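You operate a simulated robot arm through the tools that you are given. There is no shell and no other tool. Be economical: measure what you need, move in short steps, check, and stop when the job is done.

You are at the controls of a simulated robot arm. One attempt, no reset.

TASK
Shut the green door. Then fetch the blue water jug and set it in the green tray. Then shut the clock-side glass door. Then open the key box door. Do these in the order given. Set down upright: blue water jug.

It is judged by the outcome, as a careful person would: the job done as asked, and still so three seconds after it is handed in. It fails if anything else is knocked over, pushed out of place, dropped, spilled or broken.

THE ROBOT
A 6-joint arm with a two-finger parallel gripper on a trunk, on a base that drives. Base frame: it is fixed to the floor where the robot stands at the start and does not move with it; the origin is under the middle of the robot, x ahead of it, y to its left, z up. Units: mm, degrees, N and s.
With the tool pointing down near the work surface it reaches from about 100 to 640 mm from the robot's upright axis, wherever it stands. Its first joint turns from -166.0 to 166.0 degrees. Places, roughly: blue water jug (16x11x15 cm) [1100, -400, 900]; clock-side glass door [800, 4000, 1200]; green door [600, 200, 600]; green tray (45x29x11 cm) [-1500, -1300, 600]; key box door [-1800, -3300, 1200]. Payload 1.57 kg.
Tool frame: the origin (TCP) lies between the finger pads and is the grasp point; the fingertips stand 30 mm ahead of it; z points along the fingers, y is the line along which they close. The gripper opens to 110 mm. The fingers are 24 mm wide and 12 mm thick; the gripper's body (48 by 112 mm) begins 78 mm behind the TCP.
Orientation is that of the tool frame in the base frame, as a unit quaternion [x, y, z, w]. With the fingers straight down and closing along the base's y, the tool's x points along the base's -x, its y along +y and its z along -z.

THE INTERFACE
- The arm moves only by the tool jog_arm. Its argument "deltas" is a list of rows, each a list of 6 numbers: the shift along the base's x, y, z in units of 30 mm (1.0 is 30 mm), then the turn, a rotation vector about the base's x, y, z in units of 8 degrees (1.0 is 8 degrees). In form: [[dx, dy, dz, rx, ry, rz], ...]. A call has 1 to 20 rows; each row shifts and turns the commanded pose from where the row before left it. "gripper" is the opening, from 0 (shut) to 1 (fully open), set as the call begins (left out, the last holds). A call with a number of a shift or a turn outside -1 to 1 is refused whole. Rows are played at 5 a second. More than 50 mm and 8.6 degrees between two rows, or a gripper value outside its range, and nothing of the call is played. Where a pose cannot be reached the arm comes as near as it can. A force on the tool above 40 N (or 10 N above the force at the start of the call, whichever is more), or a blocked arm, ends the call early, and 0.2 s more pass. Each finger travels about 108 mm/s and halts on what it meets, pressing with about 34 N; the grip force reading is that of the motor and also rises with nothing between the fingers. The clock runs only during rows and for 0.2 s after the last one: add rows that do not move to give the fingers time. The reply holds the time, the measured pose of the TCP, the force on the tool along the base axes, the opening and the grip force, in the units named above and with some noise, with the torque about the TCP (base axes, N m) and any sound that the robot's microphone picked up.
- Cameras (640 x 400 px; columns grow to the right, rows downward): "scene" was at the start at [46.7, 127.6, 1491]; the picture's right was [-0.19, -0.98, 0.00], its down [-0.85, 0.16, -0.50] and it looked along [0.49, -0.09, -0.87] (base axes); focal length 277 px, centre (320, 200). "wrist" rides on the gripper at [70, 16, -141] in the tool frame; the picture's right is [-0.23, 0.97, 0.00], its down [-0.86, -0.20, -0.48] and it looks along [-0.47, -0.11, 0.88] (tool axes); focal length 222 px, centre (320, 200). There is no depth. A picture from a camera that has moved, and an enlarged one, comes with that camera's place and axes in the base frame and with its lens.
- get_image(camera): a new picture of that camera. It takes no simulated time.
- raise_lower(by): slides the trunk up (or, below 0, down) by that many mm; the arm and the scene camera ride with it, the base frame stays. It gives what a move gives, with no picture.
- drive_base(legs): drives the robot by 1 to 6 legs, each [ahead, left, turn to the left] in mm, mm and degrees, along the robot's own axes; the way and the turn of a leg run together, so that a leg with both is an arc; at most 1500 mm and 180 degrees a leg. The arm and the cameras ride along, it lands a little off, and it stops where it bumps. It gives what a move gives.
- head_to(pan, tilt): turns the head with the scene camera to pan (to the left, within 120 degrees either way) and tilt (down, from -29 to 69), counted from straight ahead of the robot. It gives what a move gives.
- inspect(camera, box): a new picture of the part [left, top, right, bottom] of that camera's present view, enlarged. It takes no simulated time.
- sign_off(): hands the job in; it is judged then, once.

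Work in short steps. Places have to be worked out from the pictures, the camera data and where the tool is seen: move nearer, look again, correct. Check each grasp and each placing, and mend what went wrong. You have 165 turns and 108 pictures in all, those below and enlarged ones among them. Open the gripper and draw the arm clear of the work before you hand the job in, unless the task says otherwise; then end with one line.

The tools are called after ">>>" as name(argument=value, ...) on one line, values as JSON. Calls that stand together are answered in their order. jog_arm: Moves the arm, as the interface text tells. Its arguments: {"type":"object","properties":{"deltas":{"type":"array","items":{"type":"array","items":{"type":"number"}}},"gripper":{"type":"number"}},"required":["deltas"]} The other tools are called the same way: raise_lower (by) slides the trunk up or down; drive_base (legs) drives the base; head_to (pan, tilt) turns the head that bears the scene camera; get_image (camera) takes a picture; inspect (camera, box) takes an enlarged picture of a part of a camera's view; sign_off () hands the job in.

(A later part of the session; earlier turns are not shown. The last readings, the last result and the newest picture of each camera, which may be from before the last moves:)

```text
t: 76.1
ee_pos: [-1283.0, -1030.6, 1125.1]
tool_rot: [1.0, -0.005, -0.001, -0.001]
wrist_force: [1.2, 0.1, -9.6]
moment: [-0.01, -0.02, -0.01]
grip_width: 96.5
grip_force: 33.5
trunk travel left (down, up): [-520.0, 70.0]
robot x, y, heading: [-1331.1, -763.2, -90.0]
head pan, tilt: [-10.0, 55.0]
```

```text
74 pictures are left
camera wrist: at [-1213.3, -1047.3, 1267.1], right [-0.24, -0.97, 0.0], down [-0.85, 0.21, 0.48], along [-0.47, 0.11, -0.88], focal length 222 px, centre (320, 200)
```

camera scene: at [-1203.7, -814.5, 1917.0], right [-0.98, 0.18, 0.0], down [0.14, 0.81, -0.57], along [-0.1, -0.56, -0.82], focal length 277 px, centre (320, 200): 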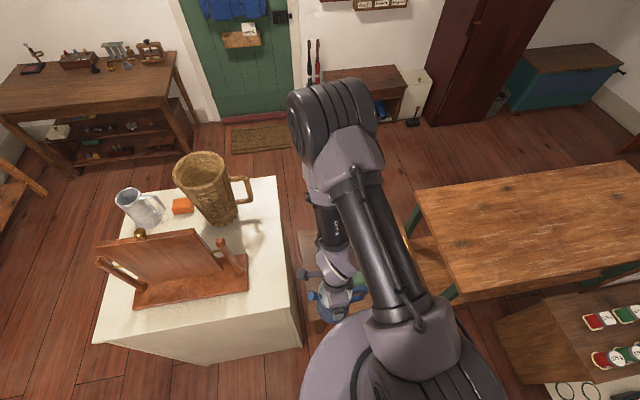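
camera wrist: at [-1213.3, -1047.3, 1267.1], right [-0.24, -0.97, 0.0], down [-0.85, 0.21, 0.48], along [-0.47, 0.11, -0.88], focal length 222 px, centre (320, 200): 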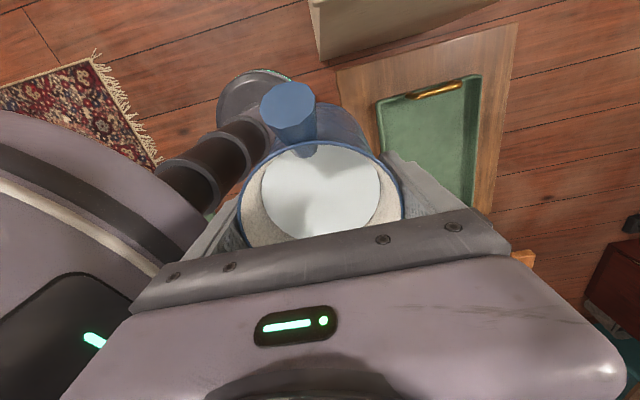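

The wrist view shows the tray: its near edge is at y≈−1207, it spans x −1328 to −1780, and the rim is at z≈530, so the centre is about (−1555,−1350). I'll shift the base slightly and move the jug over the tray while still high.

>>> drive_base(legs=[[50, -100, 0]])

>>> jog_arm(deltas=[[-0.4, -0.9, 0, 0, 0, 0], [-0.4, -0.9, 0, 0, 0, 0], [-0.4, -0.9, 0, 0, 0, 0], [-0.4, -0.9, 0, 0, 0, 0], [-0.4, -0.9, 0, 0, 0, 0], [-0.4, -0.9, 0, 0, 0, 0], [-0.4, -0.9, 0, 0, 0, 0], [-0.4, -0.9, 0, 0, 0, 0], [-0.4, -0.9, 0, 0, 0, 0], [-0.4, -0.7, 0, 0, 0, 0], [0, 0, 0, 0, 0, 0]])

>>> get_image(camera="wrist")

>>> get_image(camera="scene")

```text
t: 77.3
ee_pos: [-1380.3, -1080.4, 1123.7]
tool_rot: [1.0, -0.005, -0.001, -0.001]
wrist_force: [-0.1, -0.1, -10.6]
moment: [0.0, -0.05, 0.0]
grip_width: 96.5
grip_force: 33.6
trunk travel left (down, up): [-520.0, 70.0]
robot x, y, heading: [-1431.5, -811.6, -90.2]
head pan, tilt: [-10.0, 55.0]
```

```text
t: 79.7
ee_pos: [-1499.6, -1346.0, 1124.5]
tool_rot: [1.0, -0.005, -0.001, -0.001]
wrist_force: [0.5, -0.1, -10.1]
moment: [-0.01, -0.02, 0.01]
grip_width: 96.3
grip_force: 33.4
trunk travel left (down, up): [-520.0, 70.0]
robot x, y, heading: [-1425.3, -812.3, -89.9]
head pan, tilt: [-10.0, 55.0]
```

```text
73 pictures are left
camera wrist: at [-1430.7, -1361.4, 1267.2], right [-0.23, -0.97, 0.0], down [-0.85, 0.21, 0.48], along [-0.47, 0.11, -0.88], focal length 222 px, centre (320, 200)
```

wrist: 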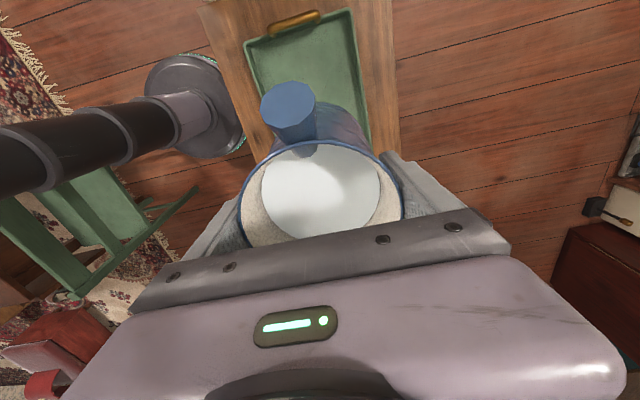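

```text
72 pictures are left
camera scene: at [-1301.1, -864.6, 1916.9], right [-0.98, 0.17, 0.0], down [0.14, 0.81, -0.57], along [-0.1, -0.56, -0.82], focal length 277 px, centre (320, 200)
```

scene: 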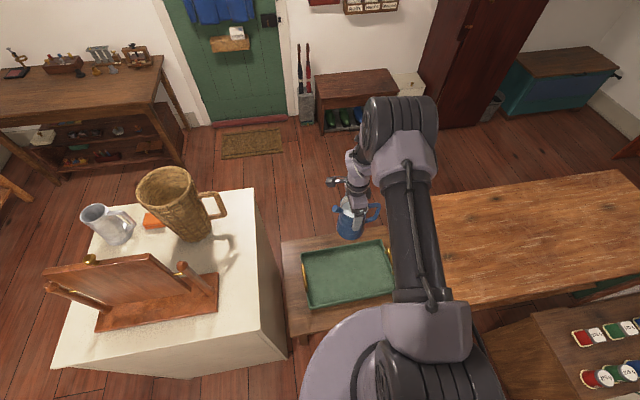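

By these views the tray's centre is about (−1535,−1350), so the jug at (−1500,−1346) is well inside. I'll lower the trunk 400 mm (jug bottom about z 606) and look.

>>> raise_lower(by=-400)

>>> get_image(camera="wrist")

>>> get_image(camera="scene")

```text
t: 83.5
ee_pos: [-1499.2, -1344.7, 725.5]
tool_rot: [1.0, -0.005, 0.0, -0.001]
wrist_force: [-0.1, -0.5, -9.8]
moment: [-0.02, -0.02, 0.0]
grip_width: 96.4
grip_force: 33.7
trunk travel left (down, up): [-120.0, 470.0]
robot x, y, heading: [-1434.0, -816.4, -89.9]
head pan, tilt: [-10.0, 55.0]
```

```text
71 pictures are left
camera wrist: at [-1430.8, -1361.4, 867.2], right [-0.24, -0.97, 0.0], down [-0.85, 0.21, 0.48], along [-0.47, 0.11, -0.88], focal length 222 px, centre (320, 200)
```

wrist: 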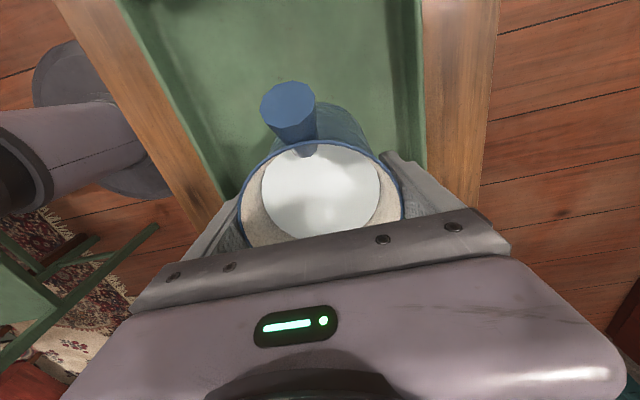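

```text
70 pictures are left
camera scene: at [-1301.6, -864.9, 1517.0], right [-0.98, 0.17, 0.0], down [0.14, 0.81, -0.57], along [-0.1, -0.56, -0.82], focal length 277 px, centre (320, 200)
```

scene: 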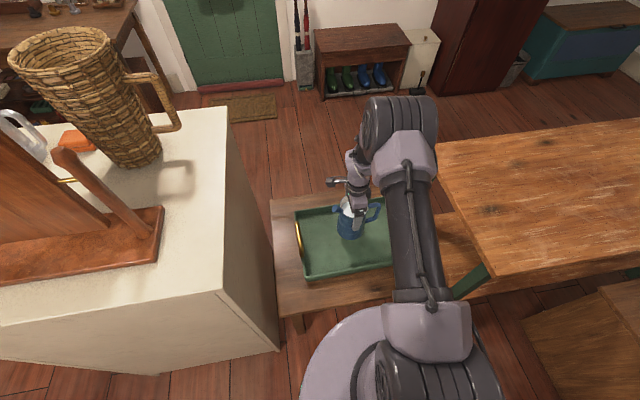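

The jug is inside the tray's walls. I'll go down 60 mm more on the trunk, then fine arm steps.

>>> raise_lower(by=-60)

>>> inspect(camera="scene", box=[260, 150, 440, 300])

```text
t: 84.5
ee_pos: [-1501.0, -1345.2, 666.8]
tool_rot: [1.0, -0.004, -0.002, 0.001]
wrist_force: [-0.4, -3.0, 17.6]
moment: [-0.29, 0.1, -0.17]
grip_width: 97.3
grip_force: 33.7
trunk travel left (down, up): [-60.0, 530.0]
robot x, y, heading: [-1431.6, -814.8, -90.3]
head pan, tilt: [-10.0, 55.0]
```

```text
2.67 times, centred on (350, 225) of scene
camera zoom: at [-1301.3, -862.9, 1457.2], right [-0.98, 0.17, 0.0], down [0.14, 0.81, -0.57], along [-0.1, -0.57, -0.82], focal length 740 px, centre (240, 133)
```

zoom: 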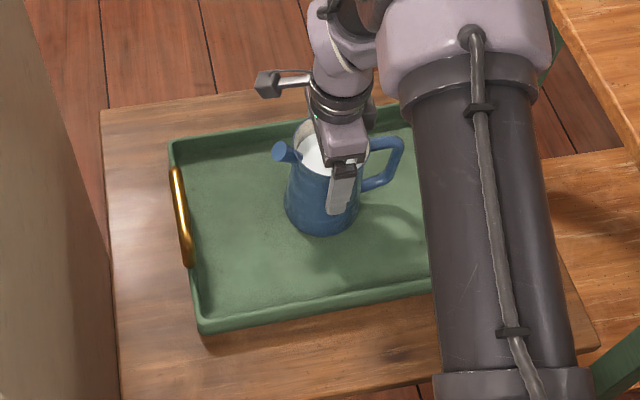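

It has already touched down: force is up to +17.6 N and the jug stands on the tray floor. I'll relieve the pressure by 2 mm, then open.

>>> jog_arm(deltas=[[0, 0, 0.05, 0, 0, 0], [0, 0, 0, 0, 0, 0]])

>>> inspect(camera="scene", box=[290, 170, 400, 250])

```text
t: 85.1
ee_pos: [-1499.2, -1343.9, 666.6]
tool_rot: [1.0, -0.004, 0.0, -0.001]
wrist_force: [-0.4, -4.9, 1.6]
moment: [-1.1, 0.26, 0.0]
grip_width: 96.9
grip_force: 34.2
trunk travel left (down, up): [-60.0, 530.0]
robot x, y, heading: [-1431.1, -812.8, -90.1]
head pan, tilt: [-10.0, 55.0]
```

```text
5.00 times, centred on (345, 210) of scene
camera zoom: at [-1301.5, -864.1, 1456.9], right [-0.98, 0.17, 0.0], down [0.14, 0.81, -0.57], along [-0.1, -0.56, -0.82], focal length 1386 px, centre (195, 150)
```

zoom: 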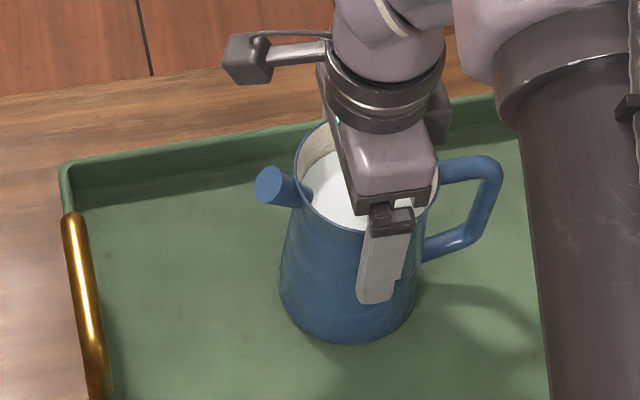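

The jug is resting flat and upright. I'll open and rise straight up.

>>> jog_arm(deltas=[[0, 0, 0, 0, 0, 0], [0, 0, 0, 0, 0, 0], [0, 0, 0, 0, 0, 0]], gripper=1)

>>> jog_arm(deltas=[[0, 0, 0.3, 0, 0, 0], [0, 0, 0.5, 0, 0, 0], [0, 0, 0.5, 0, 0, 0], [0, 0, 0.5, 0, 0, 0], [0, 0, 1, 0, 0, 0], [0, 0, 1, 0, 0, 0], [0, 0, 1, 0, 0, 0]])

>>> get_image(camera="wrist")

>>> get_image(camera="scene")

```text
t: 85.9
ee_pos: [-1499.7, -1344.4, 666.1]
tool_rot: [1.0, -0.006, -0.001, -0.001]
wrist_force: [-0.2, 0.5, 0.3]
moment: [0.04, 0.01, 0.04]
grip_width: 110.2
grip_force: 0.0
trunk travel left (down, up): [-60.0, 530.0]
robot x, y, heading: [-1432.6, -811.0, -90.0]
head pan, tilt: [-10.0, 55.0]
```

```text
t: 87.5
ee_pos: [-1498.9, -1344.1, 810.8]
tool_rot: [1.0, -0.004, 0.0, -0.001]
wrist_force: [-1.0, -0.5, -0.6]
moment: [-0.01, 0.01, 0.0]
grip_width: 110.1
grip_force: 0.1
trunk travel left (down, up): [-60.0, 530.0]
robot x, y, heading: [-1430.7, -811.6, -90.1]
head pan, tilt: [-10.0, 55.0]
```

```text
67 pictures are left
camera wrist: at [-1430.2, -1360.3, 952.7], right [-0.23, -0.97, 0.0], down [-0.85, 0.21, 0.48], along [-0.47, 0.11, -0.88], focal length 222 px, centre (320, 200)
```

wrist: 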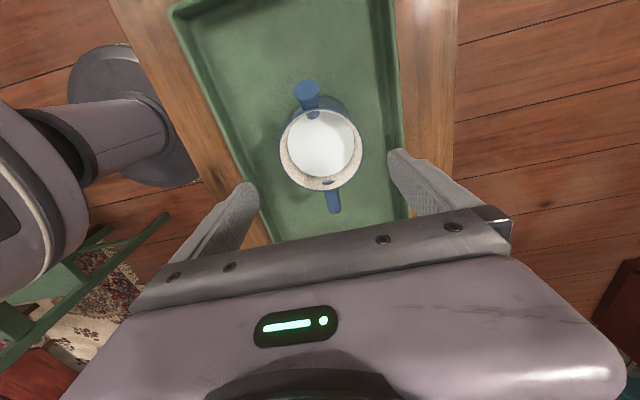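

```text
66 pictures are left
camera scene: at [-1301.4, -863.9, 1457.0], right [-0.98, 0.17, 0.0], down [0.14, 0.81, -0.57], along [-0.1, -0.56, -0.82], focal length 277 px, centre (320, 200)
```

scene: 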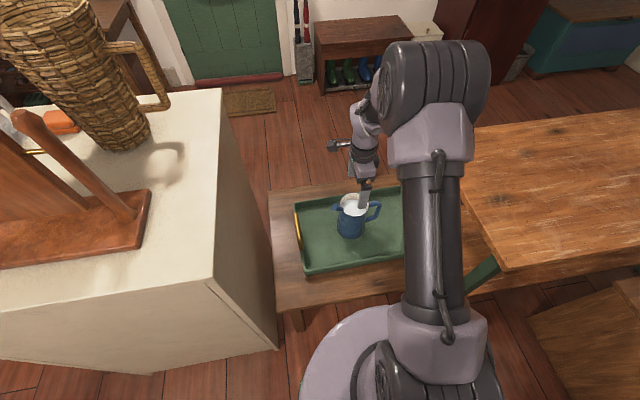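

The jug stands upright in the tray. I'll raise and retract the arm, then retrace the way out, turn round and head for the clock.

>>> raise_lower(by=300)

>>> jog_arm(deltas=[[0.4, 1, 0, 0, 0, 0], [0.4, 1, 0, 0, 0, 0], [0.4, 1, 0, 0, 0, 0], [0.4, 1, 0, 0, 0, 0], [0.4, 1, 0, 0, 0, 0], [0.4, 1, 0, 0, 0, 0], [0.4, 1, 0, 0, 0, 0], [0.4, 1, 0, 0, 0, 0]])

>>> drive_base(legs=[[-250, 330, 0], [0, 950, 0], [0, 0, 180], [1400, 0, 0]])

>>> head_to(pan=0, tilt=20)

>>> get_image(camera="scene")

```text
t: 90.5
ee_pos: [-1499.0, -1343.8, 1111.0]
tool_rot: [1.0, -0.005, -0.001, -0.001]
wrist_force: [0.3, 0.1, 0.4]
moment: [-0.03, 0.0, 0.0]
grip_width: 109.8
grip_force: 0.0
trunk travel left (down, up): [-360.0, 230.0]
robot x, y, heading: [-1433.4, -806.8, -90.2]
head pan, tilt: [-10.0, 55.0]
```

```text
t: 92.3
ee_pos: [-1402.5, -1103.2, 1110.1]
tool_rot: [1.0, -0.003, -0.001, -0.001]
wrist_force: [0.3, -1.1, -0.1]
moment: [-0.01, -0.02, 0.0]
grip_width: 110.0
grip_force: 0.2
trunk travel left (down, up): [-360.0, 230.0]
robot x, y, heading: [-1429.5, -809.9, -89.9]
head pan, tilt: [-10.0, 55.0]
```

```text
t: 113.4
ee_pos: [-205.2, 1111.8, 1110.4]
tool_rot: [-0.008, 1.0, -0.001, 0.001]
wrist_force: [-0.6, 0.3, -0.5]
moment: [-0.03, -0.01, 0.01]
grip_width: 110.0
grip_force: 0.0
trunk travel left (down, up): [-360.0, 230.0]
robot x, y, heading: [-172.0, 819.2, 91.1]
head pan, tilt: [-10.0, 55.0]
```

```text
t: 114.4
ee_pos: [-206.3, 1111.3, 1108.7]
tool_rot: [-0.007, 1.0, -0.001, 0.001]
wrist_force: [0.2, -0.8, 0.5]
moment: [0.0, -0.02, 0.02]
grip_width: 109.9
grip_force: 0.0
trunk travel left (down, up): [-360.0, 230.0]
robot x, y, heading: [-170.7, 820.1, 91.5]
head pan, tilt: [0.0, 20.0]
```

```text
65 pictures are left
camera scene: at [-313.2, 890.1, 1809.0], right [1.0, 0.02, 0.0], down [0.01, -0.34, -0.94], along [-0.02, 0.94, -0.34], focal length 277 px, centre (320, 200)
```

scene: 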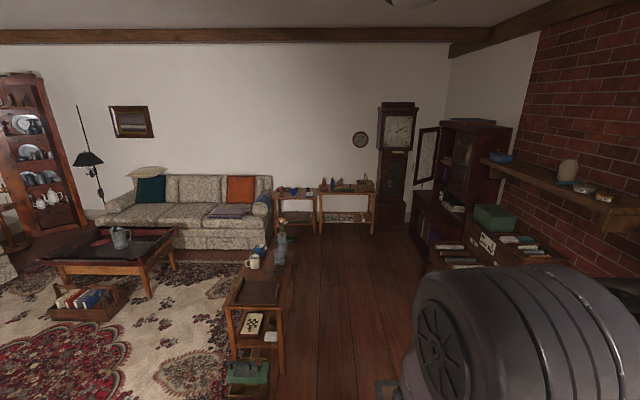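

The glass-front cabinet faces −x, and its far, clock-side door stands open. I'll drive closer and look from there.

>>> drive_base(legs=[[1300, 0, -1.5]])

>>> head_to(pan=-35, tilt=20)

>>> get_image(camera="scene")

```text
t: 120.9
ee_pos: [-202.0, 2414.5, 1110.5]
tool_rot: [0.01, 1.0, -0.001, 0.001]
wrist_force: [0.8, -0.2, 0.0]
moment: [-0.01, 0.0, 0.03]
grip_width: 110.1
grip_force: 0.1
trunk travel left (down, up): [-360.0, 230.0]
robot x, y, heading: [-181.8, 2123.1, 89.4]
head pan, tilt: [0.0, 20.0]
```

```text
t: 122.0
ee_pos: [-201.6, 2413.8, 1110.0]
tool_rot: [0.01, 1.0, -0.001, 0.0]
wrist_force: [-0.3, 0.3, 1.2]
moment: [-0.02, 0.02, 0.01]
grip_width: 109.6
grip_force: 0.0
trunk travel left (down, up): [-360.0, 230.0]
robot x, y, heading: [-177.3, 2122.3, 89.3]
head pan, tilt: [-35.0, 20.0]
```

```text
64 pictures are left
camera scene: at [-263.8, 2179.4, 1809.1], right [0.81, -0.58, 0.0], down [-0.2, -0.28, -0.94], along [0.55, 0.76, -0.34], focal length 277 px, centre (320, 200)
```

scene: 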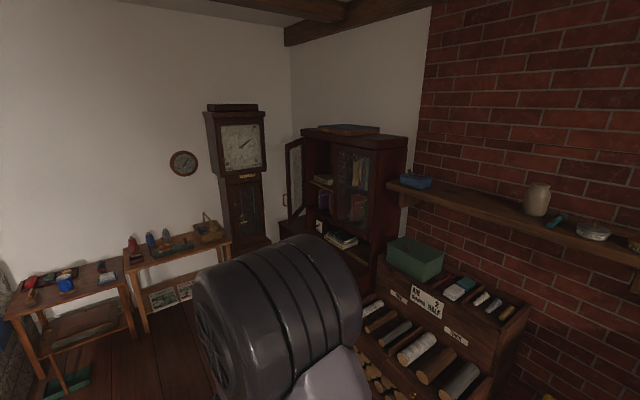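

>>> inspect(camera="scene", box=[260, 110, 420, 290])

```text
2.22 times, centred on (340, 200) of scene
camera zoom: at [-263.8, 2179.4, 1809.1], right [0.81, -0.58, 0.0], down [-0.2, -0.28, -0.94], along [0.55, 0.76, -0.34], focal length 616 px, centre (276, 200)
```

zoom: 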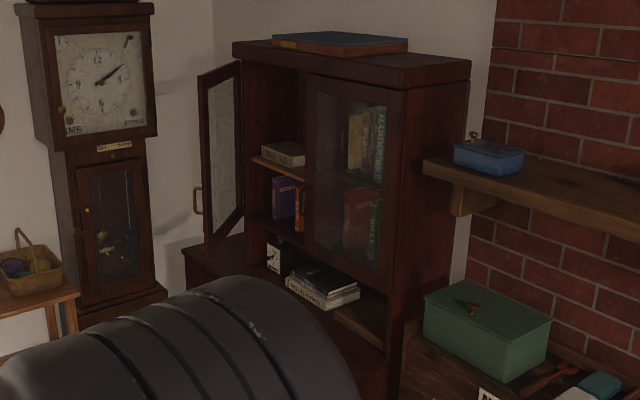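

The cabinet's front plane is about x=978. Its clock-side door is hinged near (978,4105) with the free edge near (660,3850) and runs from z 915 to 1525. I'll drive closer and turn to face the cabinet for a better measurement.

>>> drive_base(legs=[[1450, 0, 0], [0, 0, -89.3]])

>>> head_to(pan=10, tilt=30)

>>> get_image(camera="scene")

```text
t: 132.9
ee_pos: [125.7, 3592.9, 1110.0]
tool_rot: [0.707, 0.707, -0.001, 0.0]
wrist_force: [0.0, -1.0, -0.2]
moment: [-0.01, -0.03, 0.0]
grip_width: 110.0
grip_force: 0.0
trunk travel left (down, up): [-360.0, 230.0]
robot x, y, heading: [-160.7, 3565.4, 0.5]
head pan, tilt: [-35.0, 20.0]
```

```text
t: 134.0
ee_pos: [126.6, 3593.2, 1109.2]
tool_rot: [0.707, 0.707, -0.001, 0.0]
wrist_force: [-0.6, 0.2, -0.3]
moment: [0.01, -0.03, 0.01]
grip_width: 110.0
grip_force: 0.0
trunk travel left (down, up): [-360.0, 230.0]
robot x, y, heading: [-163.5, 3562.9, 0.5]
head pan, tilt: [10.0, 30.0]
```

```text
62 pictures are left
camera scene: at [-95.6, 3720.0, 1793.0], right [0.18, -0.98, 0.0], down [-0.49, -0.09, -0.87], along [0.85, 0.16, -0.5], focal length 277 px, centre (320, 200)
```

scene: 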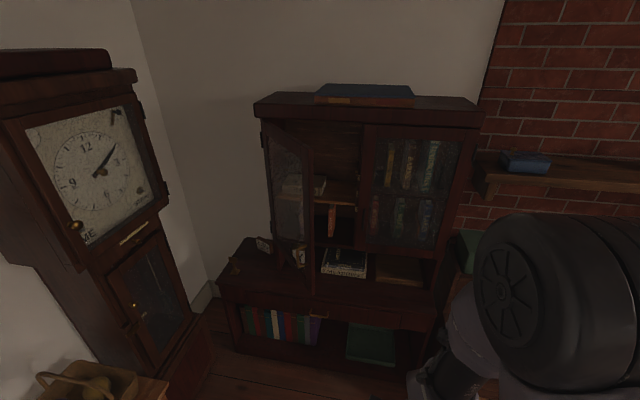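

>>> inspect(camera="scene", box=[210, 80, 490, 330])

```text
1.60 times, centred on (350, 205) of scene
camera zoom: at [-95.6, 3720.0, 1793.0], right [0.18, -0.98, 0.0], down [-0.49, -0.09, -0.87], along [0.85, 0.16, -0.5], focal length 444 px, centre (272, 192)
```

zoom: 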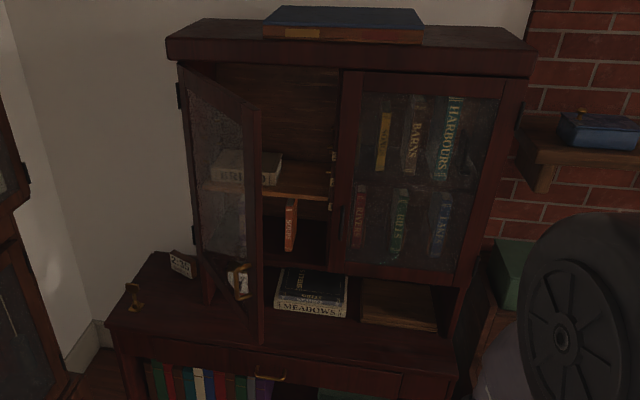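

Door position refined: hinge about (978,4130), free edge about (705,3890), and a 49° opening. The handle is around z 1060. I'll set the tool horizontal pointing +x, as before, to push the free stile at z≈1210.

>>> jog_arm(deltas=[[0.5, 0, 0, 0, 0, 1], [0.5, 0, 0, 0, 0, 1], [0.5, 0, 0, 0, 0, 1], [0.5, 0, 0, 0, 0, 1], [0.5, 0, 0, 0, 0, 1], [0, 0, 0, 0, 0, 1], [0, 0, 0, 0, 0, 1], [0, 0, 0, 0, 0, 1], [0, 0, 0, 0, 0, 1], [0, 0, 0, 0, 0, 1], [0, 0, 0, 0, 0, 1], [0, 0, 0, 0, 0, 0.25]], gripper=0)

>>> jog_arm(deltas=[[1, 1, 0, 0, -1, 0], [1, 1, 0, 0, -1, 0], [1, 1, 0, 0, -1, 0], [1, 1, 0, 0, -1, 0], [0.5, 1, 0, 0, -1, 0], [0, 1, 0, 0, -1, 0], [0, 1, 0, 0, -1, 0], [0, 1, 0, 0, -1, 0], [0, 0.5, 0, 0, -1, 0], [0, 0, 0, 0, -1, 0], [0, 0, 0, 0, -1, 0], [0, 0, 0, 0, -0.25, 0]])

>>> raise_lower(by=100)

>>> get_image(camera="scene")

```text
t: 136.6
ee_pos: [201.5, 3592.1, 1110.2]
tool_rot: [0.0, 1.0, -0.001, 0.001]
wrist_force: [0.0, 0.0, -0.1]
moment: [0.03, 0.03, -0.03]
grip_width: 0.2
grip_force: 21.2
trunk travel left (down, up): [-360.0, 230.0]
robot x, y, heading: [-166.2, 3563.9, 0.4]
head pan, tilt: [10.0, 30.0]
```

```text
t: 139.2
ee_pos: [321.4, 3828.1, 1109.0]
tool_rot: [0.008, 0.727, -0.01, 0.687]
wrist_force: [-0.1, -0.6, 0.9]
moment: [0.01, 0.0, 0.01]
grip_width: 0.2
grip_force: 20.9
out of reach, approached as far as the arm can: row 2, 3
trunk travel left (down, up): [-360.0, 230.0]
robot x, y, heading: [-163.4, 3561.4, 0.3]
head pan, tilt: [10.0, 30.0]
```

```text
t: 140.6
ee_pos: [321.4, 3827.0, 1209.1]
tool_rot: [0.008, 0.727, -0.009, 0.687]
wrist_force: [-0.2, 0.3, 0.5]
moment: [-0.01, 0.02, 0.0]
grip_width: 0.1
grip_force: 20.8
trunk travel left (down, up): [-460.0, 130.0]
robot x, y, heading: [-161.1, 3565.8, 0.2]
head pan, tilt: [10.0, 30.0]
```

```text
60 pictures are left
camera scene: at [-95.5, 3720.2, 1892.9], right [0.18, -0.98, 0.0], down [-0.49, -0.09, -0.87], along [0.85, 0.16, -0.5], focal length 277 px, centre (320, 200)
```

scene: 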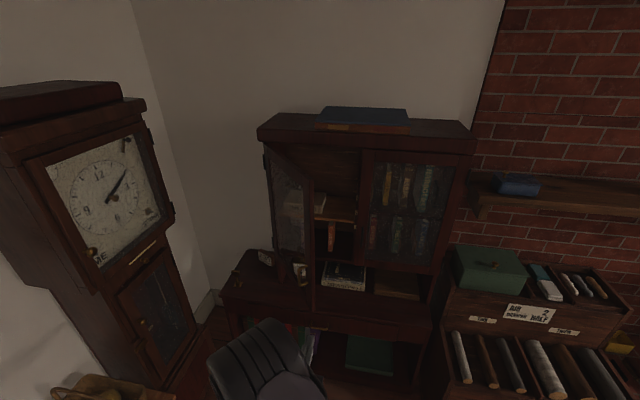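

The clock stands well back (y≈4600), so there is room. I'll drive so the fingertip is just outside the door's free stile.

>>> drive_base(legs=[[260, 85, 0]])

>>> head_to(pan=5, tilt=45)

>>> get_image(camera="scene")

>>> get_image(camera="wrist")

```text
t: 142.5
ee_pos: [577.1, 3914.4, 1208.5]
tool_rot: [0.008, 0.727, -0.009, 0.687]
wrist_force: [-0.3, 0.4, -0.1]
moment: [0.03, -0.01, 0.04]
grip_width: 0.1
grip_force: 20.9
trunk travel left (down, up): [-460.0, 130.0]
robot x, y, heading: [91.9, 3652.9, 0.3]
head pan, tilt: [10.0, 30.0]
```

```text
t: 143.2
ee_pos: [576.2, 3915.5, 1209.1]
tool_rot: [0.008, 0.727, -0.009, 0.687]
wrist_force: [-0.3, -0.2, -0.3]
moment: [-0.03, 0.04, -0.02]
grip_width: 0.0
grip_force: 21.2
trunk travel left (down, up): [-460.0, 130.0]
robot x, y, heading: [92.5, 3649.5, 0.6]
head pan, tilt: [5.0, 45.0]
```

```text
59 pictures are left
camera scene: at [151.7, 3798.6, 1870.5], right [0.1, -1.0, 0.0], down [-0.7, -0.07, -0.71], along [0.7, 0.07, -0.71], focal length 277 px, centre (320, 200)
```

scene: 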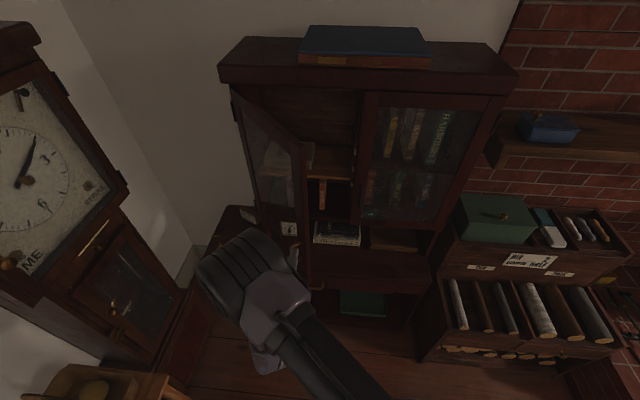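

```text
58 pictures are left
camera wrist: at [430.8, 3935.2, 1148.8], right [0.04, 0.97, 0.22], down [-0.43, -0.19, 0.88], along [0.9, -0.13, 0.42], focal length 222 px, centre (320, 200)
```

wrist: 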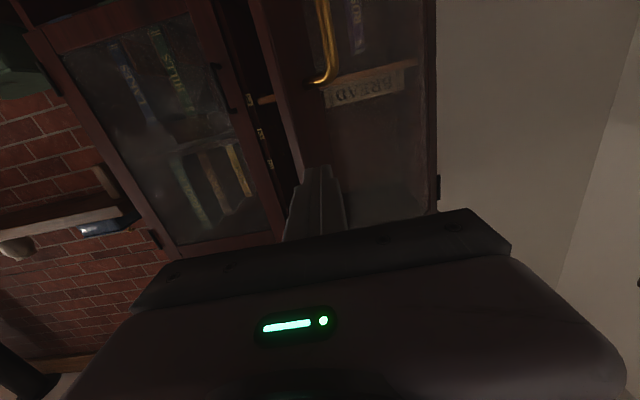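

The fingertip points at the boundary between stile and glass. I'll shift right 35 mm so it lands on the wooden stile and advance to contact.

>>> drive_base(legs=[[0, -37, 0], [70, 0, 0]])

>>> get_image(camera="wrist")

```text
t: 144.8
ee_pos: [641.8, 3873.0, 1208.4]
tool_rot: [0.011, 0.726, -0.014, 0.687]
wrist_force: [0.4, 0.3, -0.2]
moment: [0.01, 0.02, 0.0]
grip_width: 0.0
grip_force: 21.3
trunk travel left (down, up): [-460.0, 130.0]
robot x, y, heading: [157.2, 3615.5, 0.6]
head pan, tilt: [5.0, 45.0]
stopped in leg 2: the force on the tool passed its limit at 52 N (the readings are from after the stop); the commanded pose is now the measured one
```

```text
57 pictures are left
camera wrist: at [496.2, 3894.7, 1148.2], right [0.05, 0.97, 0.22], down [-0.44, -0.18, 0.88], along [0.9, -0.14, 0.42], focal length 222 px, centre (320, 200)
```

wrist: 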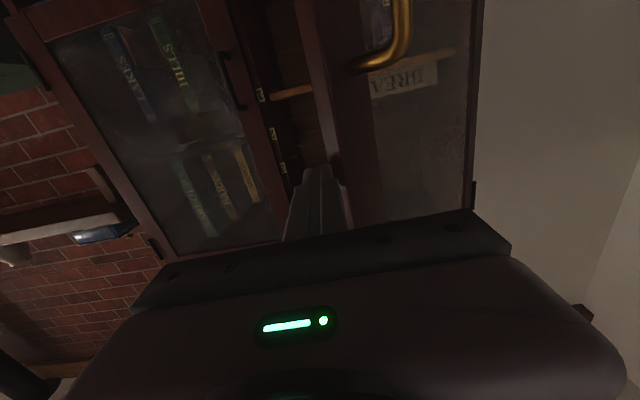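

It touched at the very edge of the stile. I'll back off, shift 22 mm left and push again gently.

>>> drive_base(legs=[[-20, 0, 0], [0, 22, 0], [35, 0, 0]])

>>> get_image(camera="wrist")

```text
t: 146.4
ee_pos: [656.6, 3895.3, 1208.8]
tool_rot: [0.012, 0.727, -0.015, 0.687]
wrist_force: [-0.5, 1.0, -0.5]
moment: [0.02, -0.03, -0.02]
grip_width: 0.0
grip_force: 22.1
trunk travel left (down, up): [-460.0, 130.0]
robot x, y, heading: [169.8, 3635.5, 0.5]
head pan, tilt: [5.0, 45.0]
```

```text
56 pictures are left
camera wrist: at [510.9, 3917.9, 1147.8], right [0.05, 0.97, 0.22], down [-0.44, -0.18, 0.88], along [0.9, -0.14, 0.42], focal length 222 px, centre (320, 200)
```

wrist: 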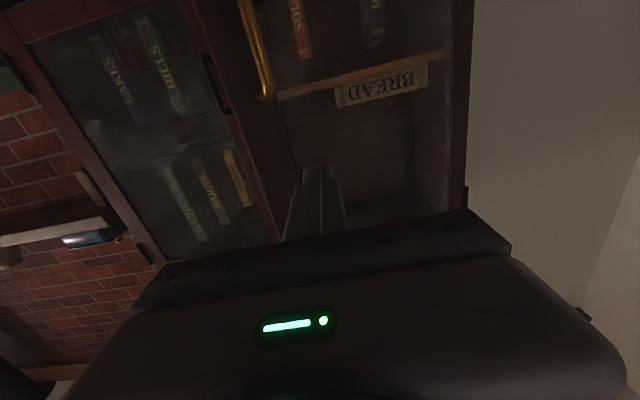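

The door seems to have swung most of the way already. I'll check with the head camera.

>>> inspect(camera="scene", box=[200, 20, 530, 320])

```text
1.33 times, centred on (365, 170) of scene
camera zoom: at [233.2, 3785.0, 1870.3], right [0.1, -1.0, 0.0], down [-0.7, -0.07, -0.71], along [0.7, 0.07, -0.71], focal length 370 px, centre (260, 240)
```

zoom: 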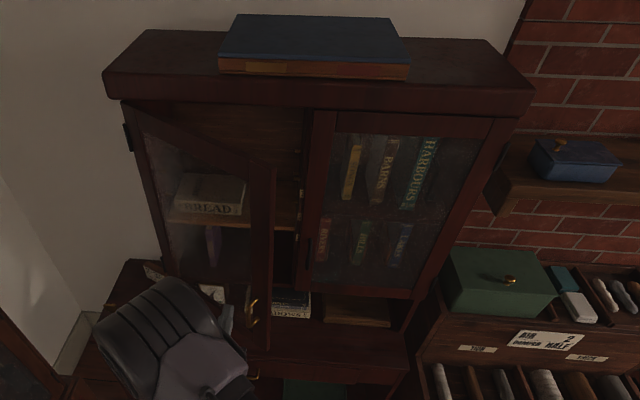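

The door is now about 36° open, with its stile near (775,3842). I'll move the finger in line with the stile and follow the arc gently.

>>> drive_base(legs=[[0, -50, 0], [75, 0, 0]])

>>> get_image(camera="wrist")

```text
t: 148.0
ee_pos: [730.0, 3844.6, 1208.9]
tool_rot: [0.012, 0.726, -0.015, 0.687]
wrist_force: [0.3, -0.6, -0.9]
moment: [0.04, 0.0, 0.03]
grip_width: 0.1
grip_force: 21.4
trunk travel left (down, up): [-460.0, 130.0]
robot x, y, heading: [243.8, 3588.6, 0.6]
head pan, tilt: [5.0, 45.0]
```

```text
54 pictures are left
camera wrist: at [585.1, 3868.2, 1147.9], right [0.05, 0.97, 0.22], down [-0.44, -0.18, 0.88], along [0.9, -0.14, 0.42], focal length 222 px, centre (320, 200)
```

wrist: 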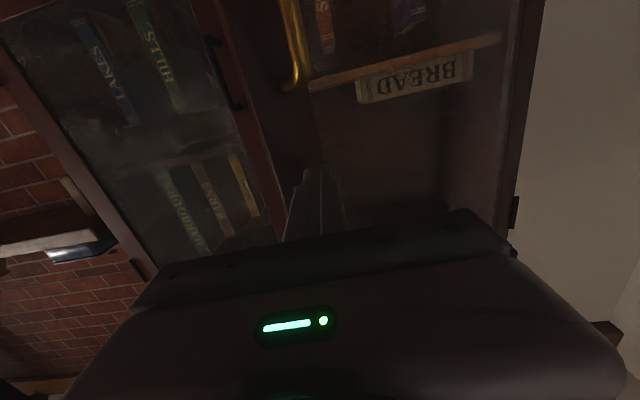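

>>> drive_base(legs=[[0, -20, 0], [60, -20, 0]])

>>> get_image(camera="wrist")

>>> inspect(camera="scene", box=[160, 20, 530, 320])

```text
t: 149.4
ee_pos: [791.7, 3805.9, 1209.1]
tool_rot: [0.012, 0.727, -0.015, 0.687]
wrist_force: [-0.2, -0.2, -0.6]
moment: [-0.01, 0.0, 0.04]
grip_width: 0.1
grip_force: 21.1
trunk travel left (down, up): [-460.0, 130.0]
robot x, y, heading: [305.2, 3548.5, 0.6]
head pan, tilt: [5.0, 45.0]
```

```text
53 pictures are left
camera wrist: at [645.5, 3827.8, 1148.1], right [0.05, 0.97, 0.22], down [-0.44, -0.18, 0.88], along [0.9, -0.14, 0.42], focal length 222 px, centre (320, 200)
```

wrist: 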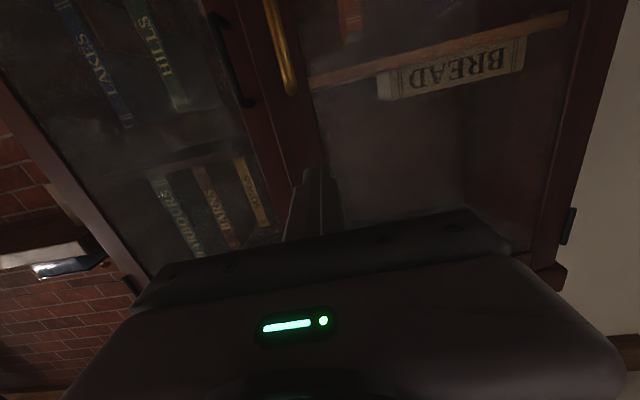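

```text
1.33 times, centred on (345, 170) of scene
camera zoom: at [367.9, 3694.2, 1870.5], right [0.1, -1.0, 0.0], down [-0.7, -0.07, -0.71], along [0.7, 0.07, -0.71], focal length 370 px, centre (287, 240)
```

zoom: 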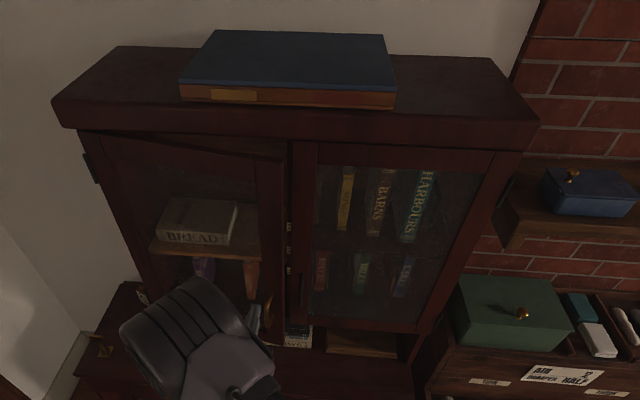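

The door is nearly shut. I'll keep pushing gently.

>>> drive_base(legs=[[50, -10, 0]])

>>> get_image(camera="wrist")

>>> inspect(camera="scene", box=[160, 60, 530, 360])

```text
t: 150.3
ee_pos: [841.0, 3796.8, 1207.6]
tool_rot: [0.012, 0.727, -0.015, 0.686]
wrist_force: [0.5, -0.4, -0.5]
moment: [-0.01, -0.01, 0.02]
grip_width: 0.0
grip_force: 21.5
trunk travel left (down, up): [-460.0, 130.0]
robot x, y, heading: [352.6, 3538.2, 0.5]
head pan, tilt: [5.0, 45.0]
```

```text
51 pictures are left
camera wrist: at [695.8, 3818.9, 1147.8], right [0.05, 0.97, 0.22], down [-0.44, -0.18, 0.88], along [0.9, -0.14, 0.42], focal length 222 px, centre (320, 200)
```

wrist: 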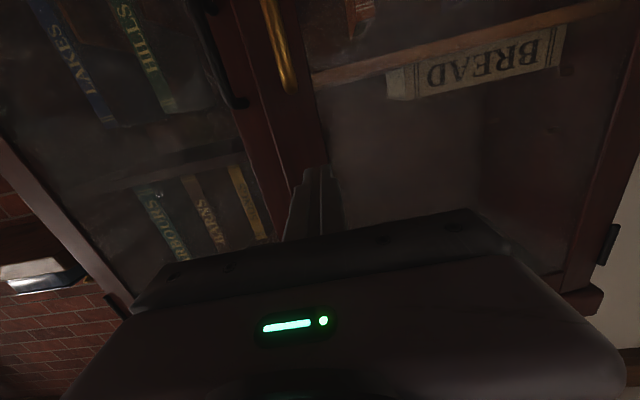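

```text
1.33 times, centred on (345, 210) of scene
camera zoom: at [418.3, 3685.7, 1870.4], right [0.1, -1.0, 0.0], down [-0.7, -0.07, -0.71], along [0.7, 0.07, -0.71], focal length 370 px, centre (287, 187)
```

zoom: 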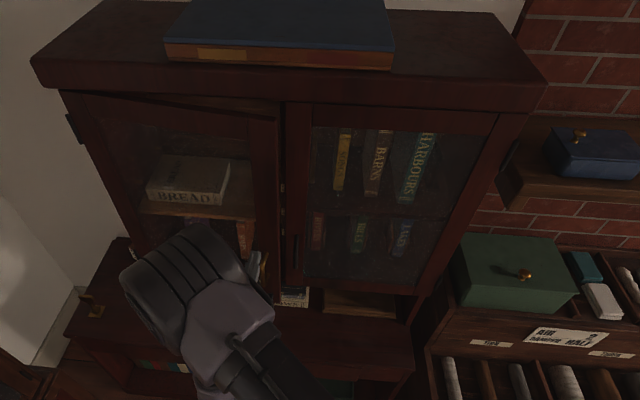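

>>> drive_base(legs=[[0, -15, 0], [40, 0, 0]])

>>> drive_base(legs=[[25, 0, 0]])

>>> inspect(camera="scene", box=[160, 60, 530, 360])

```text
t: 151.6
ee_pos: [880.2, 3781.9, 1209.2]
tool_rot: [0.012, 0.727, -0.015, 0.686]
wrist_force: [0.0, 0.1, 0.3]
moment: [0.02, 0.01, -0.04]
grip_width: 0.0
grip_force: 21.5
trunk travel left (down, up): [-460.0, 130.0]
robot x, y, heading: [395.7, 3526.6, 0.4]
head pan, tilt: [5.0, 45.0]
```

```text
t: 152.4
ee_pos: [903.0, 3781.8, 1209.5]
tool_rot: [0.012, 0.727, -0.016, 0.687]
wrist_force: [0.6, 0.2, -0.4]
moment: [-0.01, -0.01, -0.01]
grip_width: 0.0
grip_force: 21.4
trunk travel left (down, up): [-460.0, 130.0]
robot x, y, heading: [419.4, 3525.8, 0.4]
head pan, tilt: [5.0, 45.0]
```

```text
1.33 times, centred on (345, 210) of scene
camera zoom: at [479.6, 3672.2, 1870.5], right [0.1, -1.0, 0.0], down [-0.7, -0.07, -0.71], along [0.7, 0.07, -0.71], focal length 370 px, centre (287, 187)
```

zoom: 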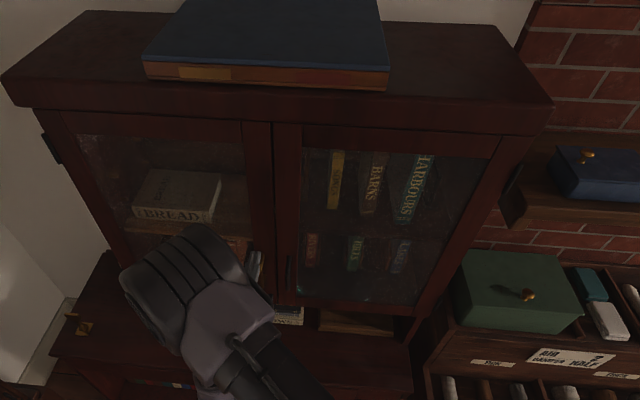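

It looks flush now. One more small push will confirm it's against the stop.

>>> drive_base(legs=[[15, 0, 0]])

>>> get_image(camera="wrist")

```text
t: 153.2
ee_pos: [917.1, 3782.8, 1208.7]
tool_rot: [0.012, 0.727, -0.015, 0.687]
wrist_force: [0.1, 0.3, 0.0]
moment: [0.0, -0.01, 0.0]
grip_width: 0.4
grip_force: 21.0
trunk travel left (down, up): [-460.0, 130.0]
robot x, y, heading: [430.6, 3523.5, 0.1]
head pan, tilt: [5.0, 45.0]
```

```text
48 pictures are left
camera wrist: at [772.0, 3805.3, 1148.4], right [0.05, 0.97, 0.22], down [-0.44, -0.18, 0.88], along [0.9, -0.14, 0.42], focal length 222 px, centre (320, 200)
```

wrist: 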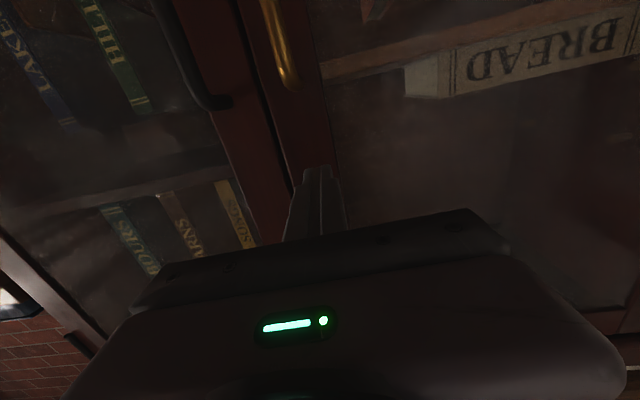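

>>> drive_base(legs=[[0, -12, 0], [25, 0, 0]])

>>> inspect(camera="scene", box=[160, 60, 530, 360])

```text
t: 154.3
ee_pos: [943.3, 3771.6, 1209.3]
tool_rot: [0.012, 0.727, -0.016, 0.686]
wrist_force: [0.1, -0.6, -0.3]
moment: [0.0, 0.0, -0.02]
grip_width: 0.1
grip_force: 21.0
trunk travel left (down, up): [-460.0, 130.0]
robot x, y, heading: [457.5, 3512.1, 0.4]
head pan, tilt: [5.0, 45.0]
```

```text
1.33 times, centred on (345, 210) of scene
camera zoom: at [521.6, 3660.9, 1870.3], right [0.1, -1.0, 0.0], down [-0.7, -0.07, -0.71], along [0.7, 0.07, -0.71], focal length 370 px, centre (287, 187)
```

zoom: 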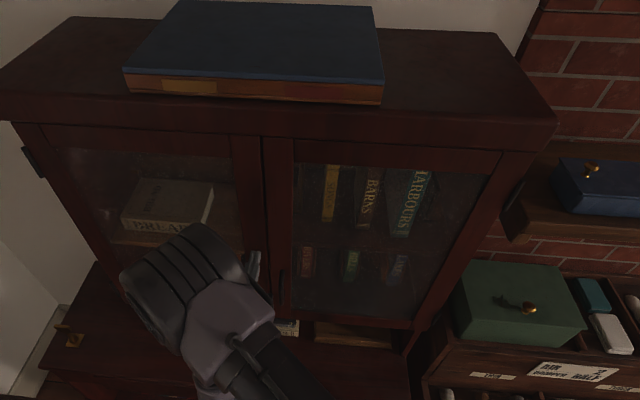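

>>> drive_base(legs=[[20, 0, 0]])

>>> drive_base(legs=[[15, 0, 0]])

>>> inspect(camera="scene", box=[200, 90, 400, 240])

```text
t: 155.1
ee_pos: [948.7, 3772.2, 1211.9]
tool_rot: [0.011, 0.725, -0.016, 0.689]
wrist_force: [-19.3, -1.9, 9.3]
moment: [0.07, -0.47, 0.08]
grip_width: 0.0
grip_force: 21.5
trunk travel left (down, up): [-460.0, 130.0]
robot x, y, heading: [467.7, 3512.7, 0.5]
head pan, tilt: [5.0, 45.0]
stopped in leg 1: the force on the tool passed its limit at 72 N (the readings are from after the stop); the commanded pose is now the measured one
```

```text
t: 155.9
ee_pos: [947.8, 3771.1, 1209.9]
tool_rot: [0.008, 0.726, -0.014, 0.687]
wrist_force: [-28.9, -2.2, 13.1]
moment: [0.05, -0.64, 0.15]
grip_width: 0.0
grip_force: 21.5
trunk travel left (down, up): [-460.0, 130.0]
robot x, y, heading: [475.8, 3519.8, 0.7]
head pan, tilt: [5.0, 45.0]
stopped in leg 1: the force on the tool passed its limit at 52 N (the readings are from after the stop); the commanded pose is now the measured one
```

```text
2.67 times, centred on (300, 165) of scene
camera zoom: at [526.0, 3659.1, 1870.8], right [0.1, -1.0, 0.0], down [-0.7, -0.07, -0.71], along [0.71, 0.07, -0.7], focal length 740 px, centre (373, 293)
```

zoom: 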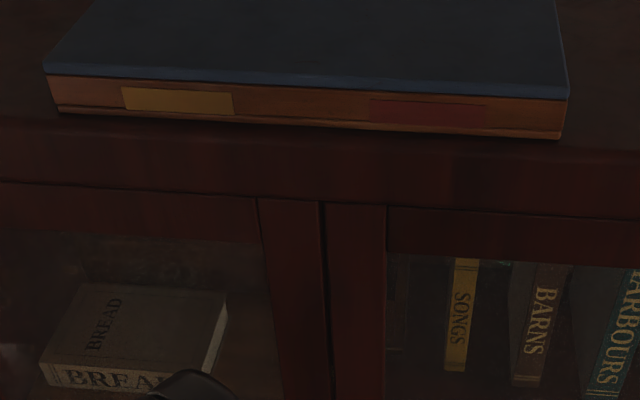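

The door is firmly against its stop. I'll back straight off and verify it stays shut.

>>> drive_base(legs=[[-550, 0, 0]])

>>> head_to(pan=5, tilt=30)

>>> get_image(camera="scene")

```text
t: 159.1
ee_pos: [406.3, 3766.2, 1207.7]
tool_rot: [0.009, 0.728, -0.016, 0.686]
wrist_force: [-0.2, 0.1, -0.1]
moment: [0.0, -0.02, 0.02]
grip_width: 0.0
grip_force: 21.0
trunk travel left (down, up): [-460.0, 130.0]
robot x, y, heading: [-71.8, 3508.3, 0.8]
head pan, tilt: [5.0, 45.0]
```

```text
t: 159.8
ee_pos: [406.9, 3765.9, 1207.3]
tool_rot: [0.008, 0.728, -0.015, 0.686]
wrist_force: [0.7, -0.6, -0.6]
moment: [0.0, -0.04, -0.01]
grip_width: 0.1
grip_force: 21.1
trunk travel left (down, up): [-460.0, 130.0]
robot x, y, heading: [-72.4, 3506.1, 0.4]
head pan, tilt: [5.0, 30.0]
```

```text
45 pictures are left
camera scene: at [-3.7, 3655.5, 1892.9], right [0.1, -1.0, 0.0], down [-0.5, -0.05, -0.87], along [0.86, 0.09, -0.5], focal length 277 px, centre (320, 200)
```

scene: 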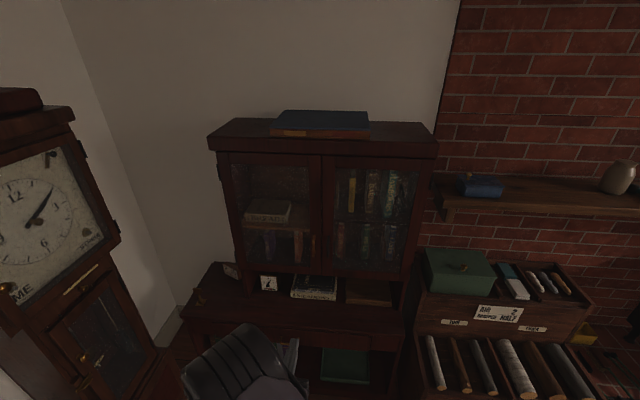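

The glass door stays shut and nothing else was disturbed. Now I'll go to the key box: turn, keep to x≈−200 clear of the mat, and drive back south.

>>> drive_base(legs=[[0, 0, -90.4], [0, -130, 0], [1500, 0, 0], [1500, 0, 0], [1400, 0, 0]])

>>> head_to(pan=-30, tilt=20)

>>> get_image(camera="scene")

```text
t: 185.6
ee_pos: [68.9, -1379.9, 1207.6]
tool_rot: [0.521, 0.507, -0.497, 0.473]
wrist_force: [-0.1, 0.1, 0.6]
moment: [0.02, -0.01, 0.02]
grip_width: 0.0
grip_force: 21.3
trunk travel left (down, up): [-460.0, 130.0]
robot x, y, heading: [-188.2, -899.2, -90.0]
head pan, tilt: [5.0, 30.0]
```

```text
t: 186.6
ee_pos: [68.2, -1380.2, 1207.6]
tool_rot: [0.523, 0.506, -0.498, 0.472]
wrist_force: [0.7, -0.1, 0.3]
moment: [0.01, 0.0, 0.0]
grip_width: 0.2
grip_force: 21.6
trunk travel left (down, up): [-460.0, 130.0]
robot x, y, heading: [-186.6, -897.5, -89.8]
head pan, tilt: [-30.0, 20.0]
```

```text
44 pictures are left
camera scene: at [-92.6, -958.5, 1909.1], right [-0.87, 0.5, 0.0], down [0.17, 0.3, -0.94], along [-0.47, -0.82, -0.34], focal length 277 px, centre (320, 200)
```

scene: 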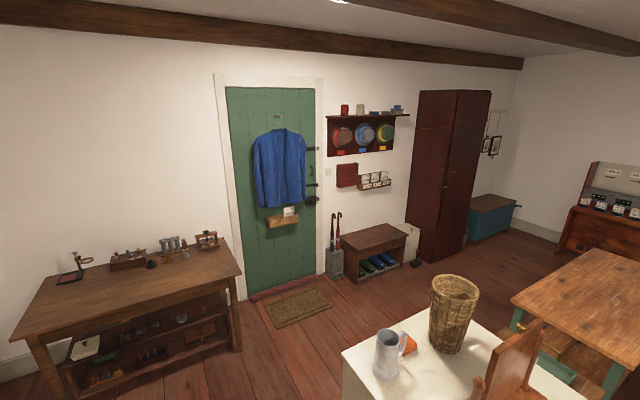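

I'll go past the white counter and strafe to stand in front of the key box.

>>> drive_base(legs=[[1150, 0, 0], [0, -1300, 0]])

>>> head_to(pan=-15, tilt=30)

>>> get_image(camera="scene")

>>> inspect(camera="scene", box=[260, 60, 480, 200])

```text
t: 198.6
ee_pos: [-1241.7, -2524.1, 1207.5]
tool_rot: [0.525, 0.503, -0.5, 0.469]
wrist_force: [0.0, 1.4, -0.1]
moment: [0.02, 0.01, 0.0]
grip_width: 0.0
grip_force: 21.2
trunk travel left (down, up): [-460.0, 130.0]
robot x, y, heading: [-1492.1, -2039.2, -90.5]
head pan, tilt: [-30.0, 20.0]
```

```text
t: 199.4
ee_pos: [-1240.9, -2523.2, 1207.7]
tool_rot: [0.525, 0.504, -0.5, 0.47]
wrist_force: [0.2, -0.3, 0.3]
moment: [0.0, 0.05, -0.04]
grip_width: 0.1
grip_force: 21.0
trunk travel left (down, up): [-460.0, 130.0]
robot x, y, heading: [-1492.3, -2036.8, -90.6]
head pan, tilt: [-15.0, 30.0]
```

```text
43 pictures are left
camera scene: at [-1373.8, -2107.0, 1893.1], right [-0.96, 0.27, 0.0], down [0.13, 0.48, -0.87], along [-0.23, -0.83, -0.5], focal length 277 px, centre (320, 200)
```

scene: 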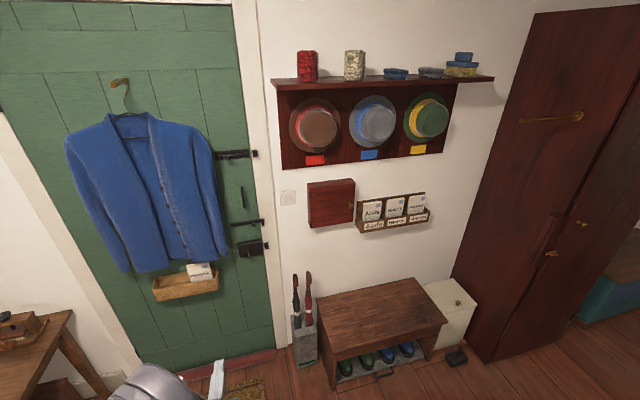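

```text
2.86 times, centred on (370, 130) of scene
camera zoom: at [-1373.8, -2107.0, 1893.1], right [-0.96, 0.27, 0.0], down [0.13, 0.48, -0.87], along [-0.23, -0.83, -0.5], focal length 792 px, centre (177, 400)
```

zoom: 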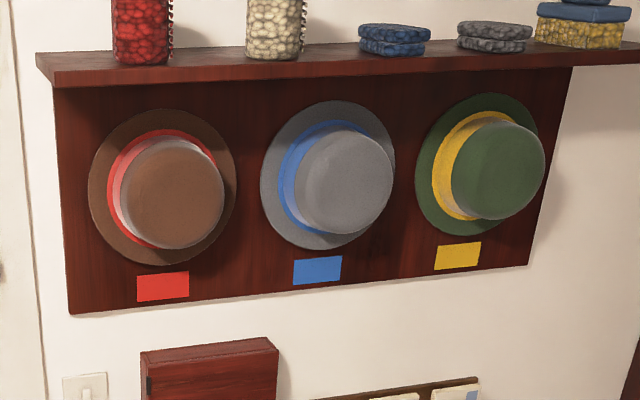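

Now I'll zoom on the key box itself.

>>> inspect(camera="scene", box=[290, 160, 450, 260])

```text
4.00 times, centred on (370, 210) of scene
camera zoom: at [-1373.8, -2107.0, 1893.1], right [-0.96, 0.27, 0.0], down [0.13, 0.48, -0.87], along [-0.23, -0.83, -0.5], focal length 1109 px, centre (120, 160)
```

zoom: 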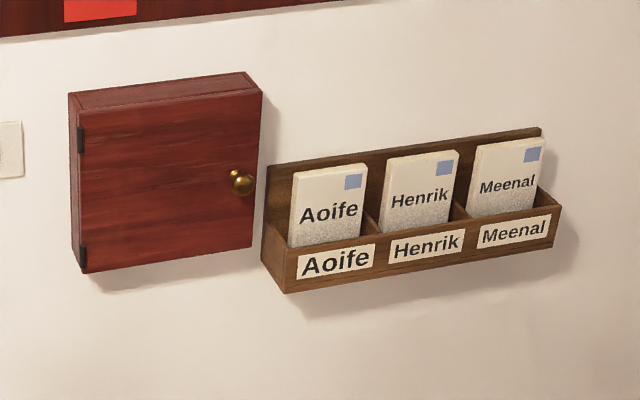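

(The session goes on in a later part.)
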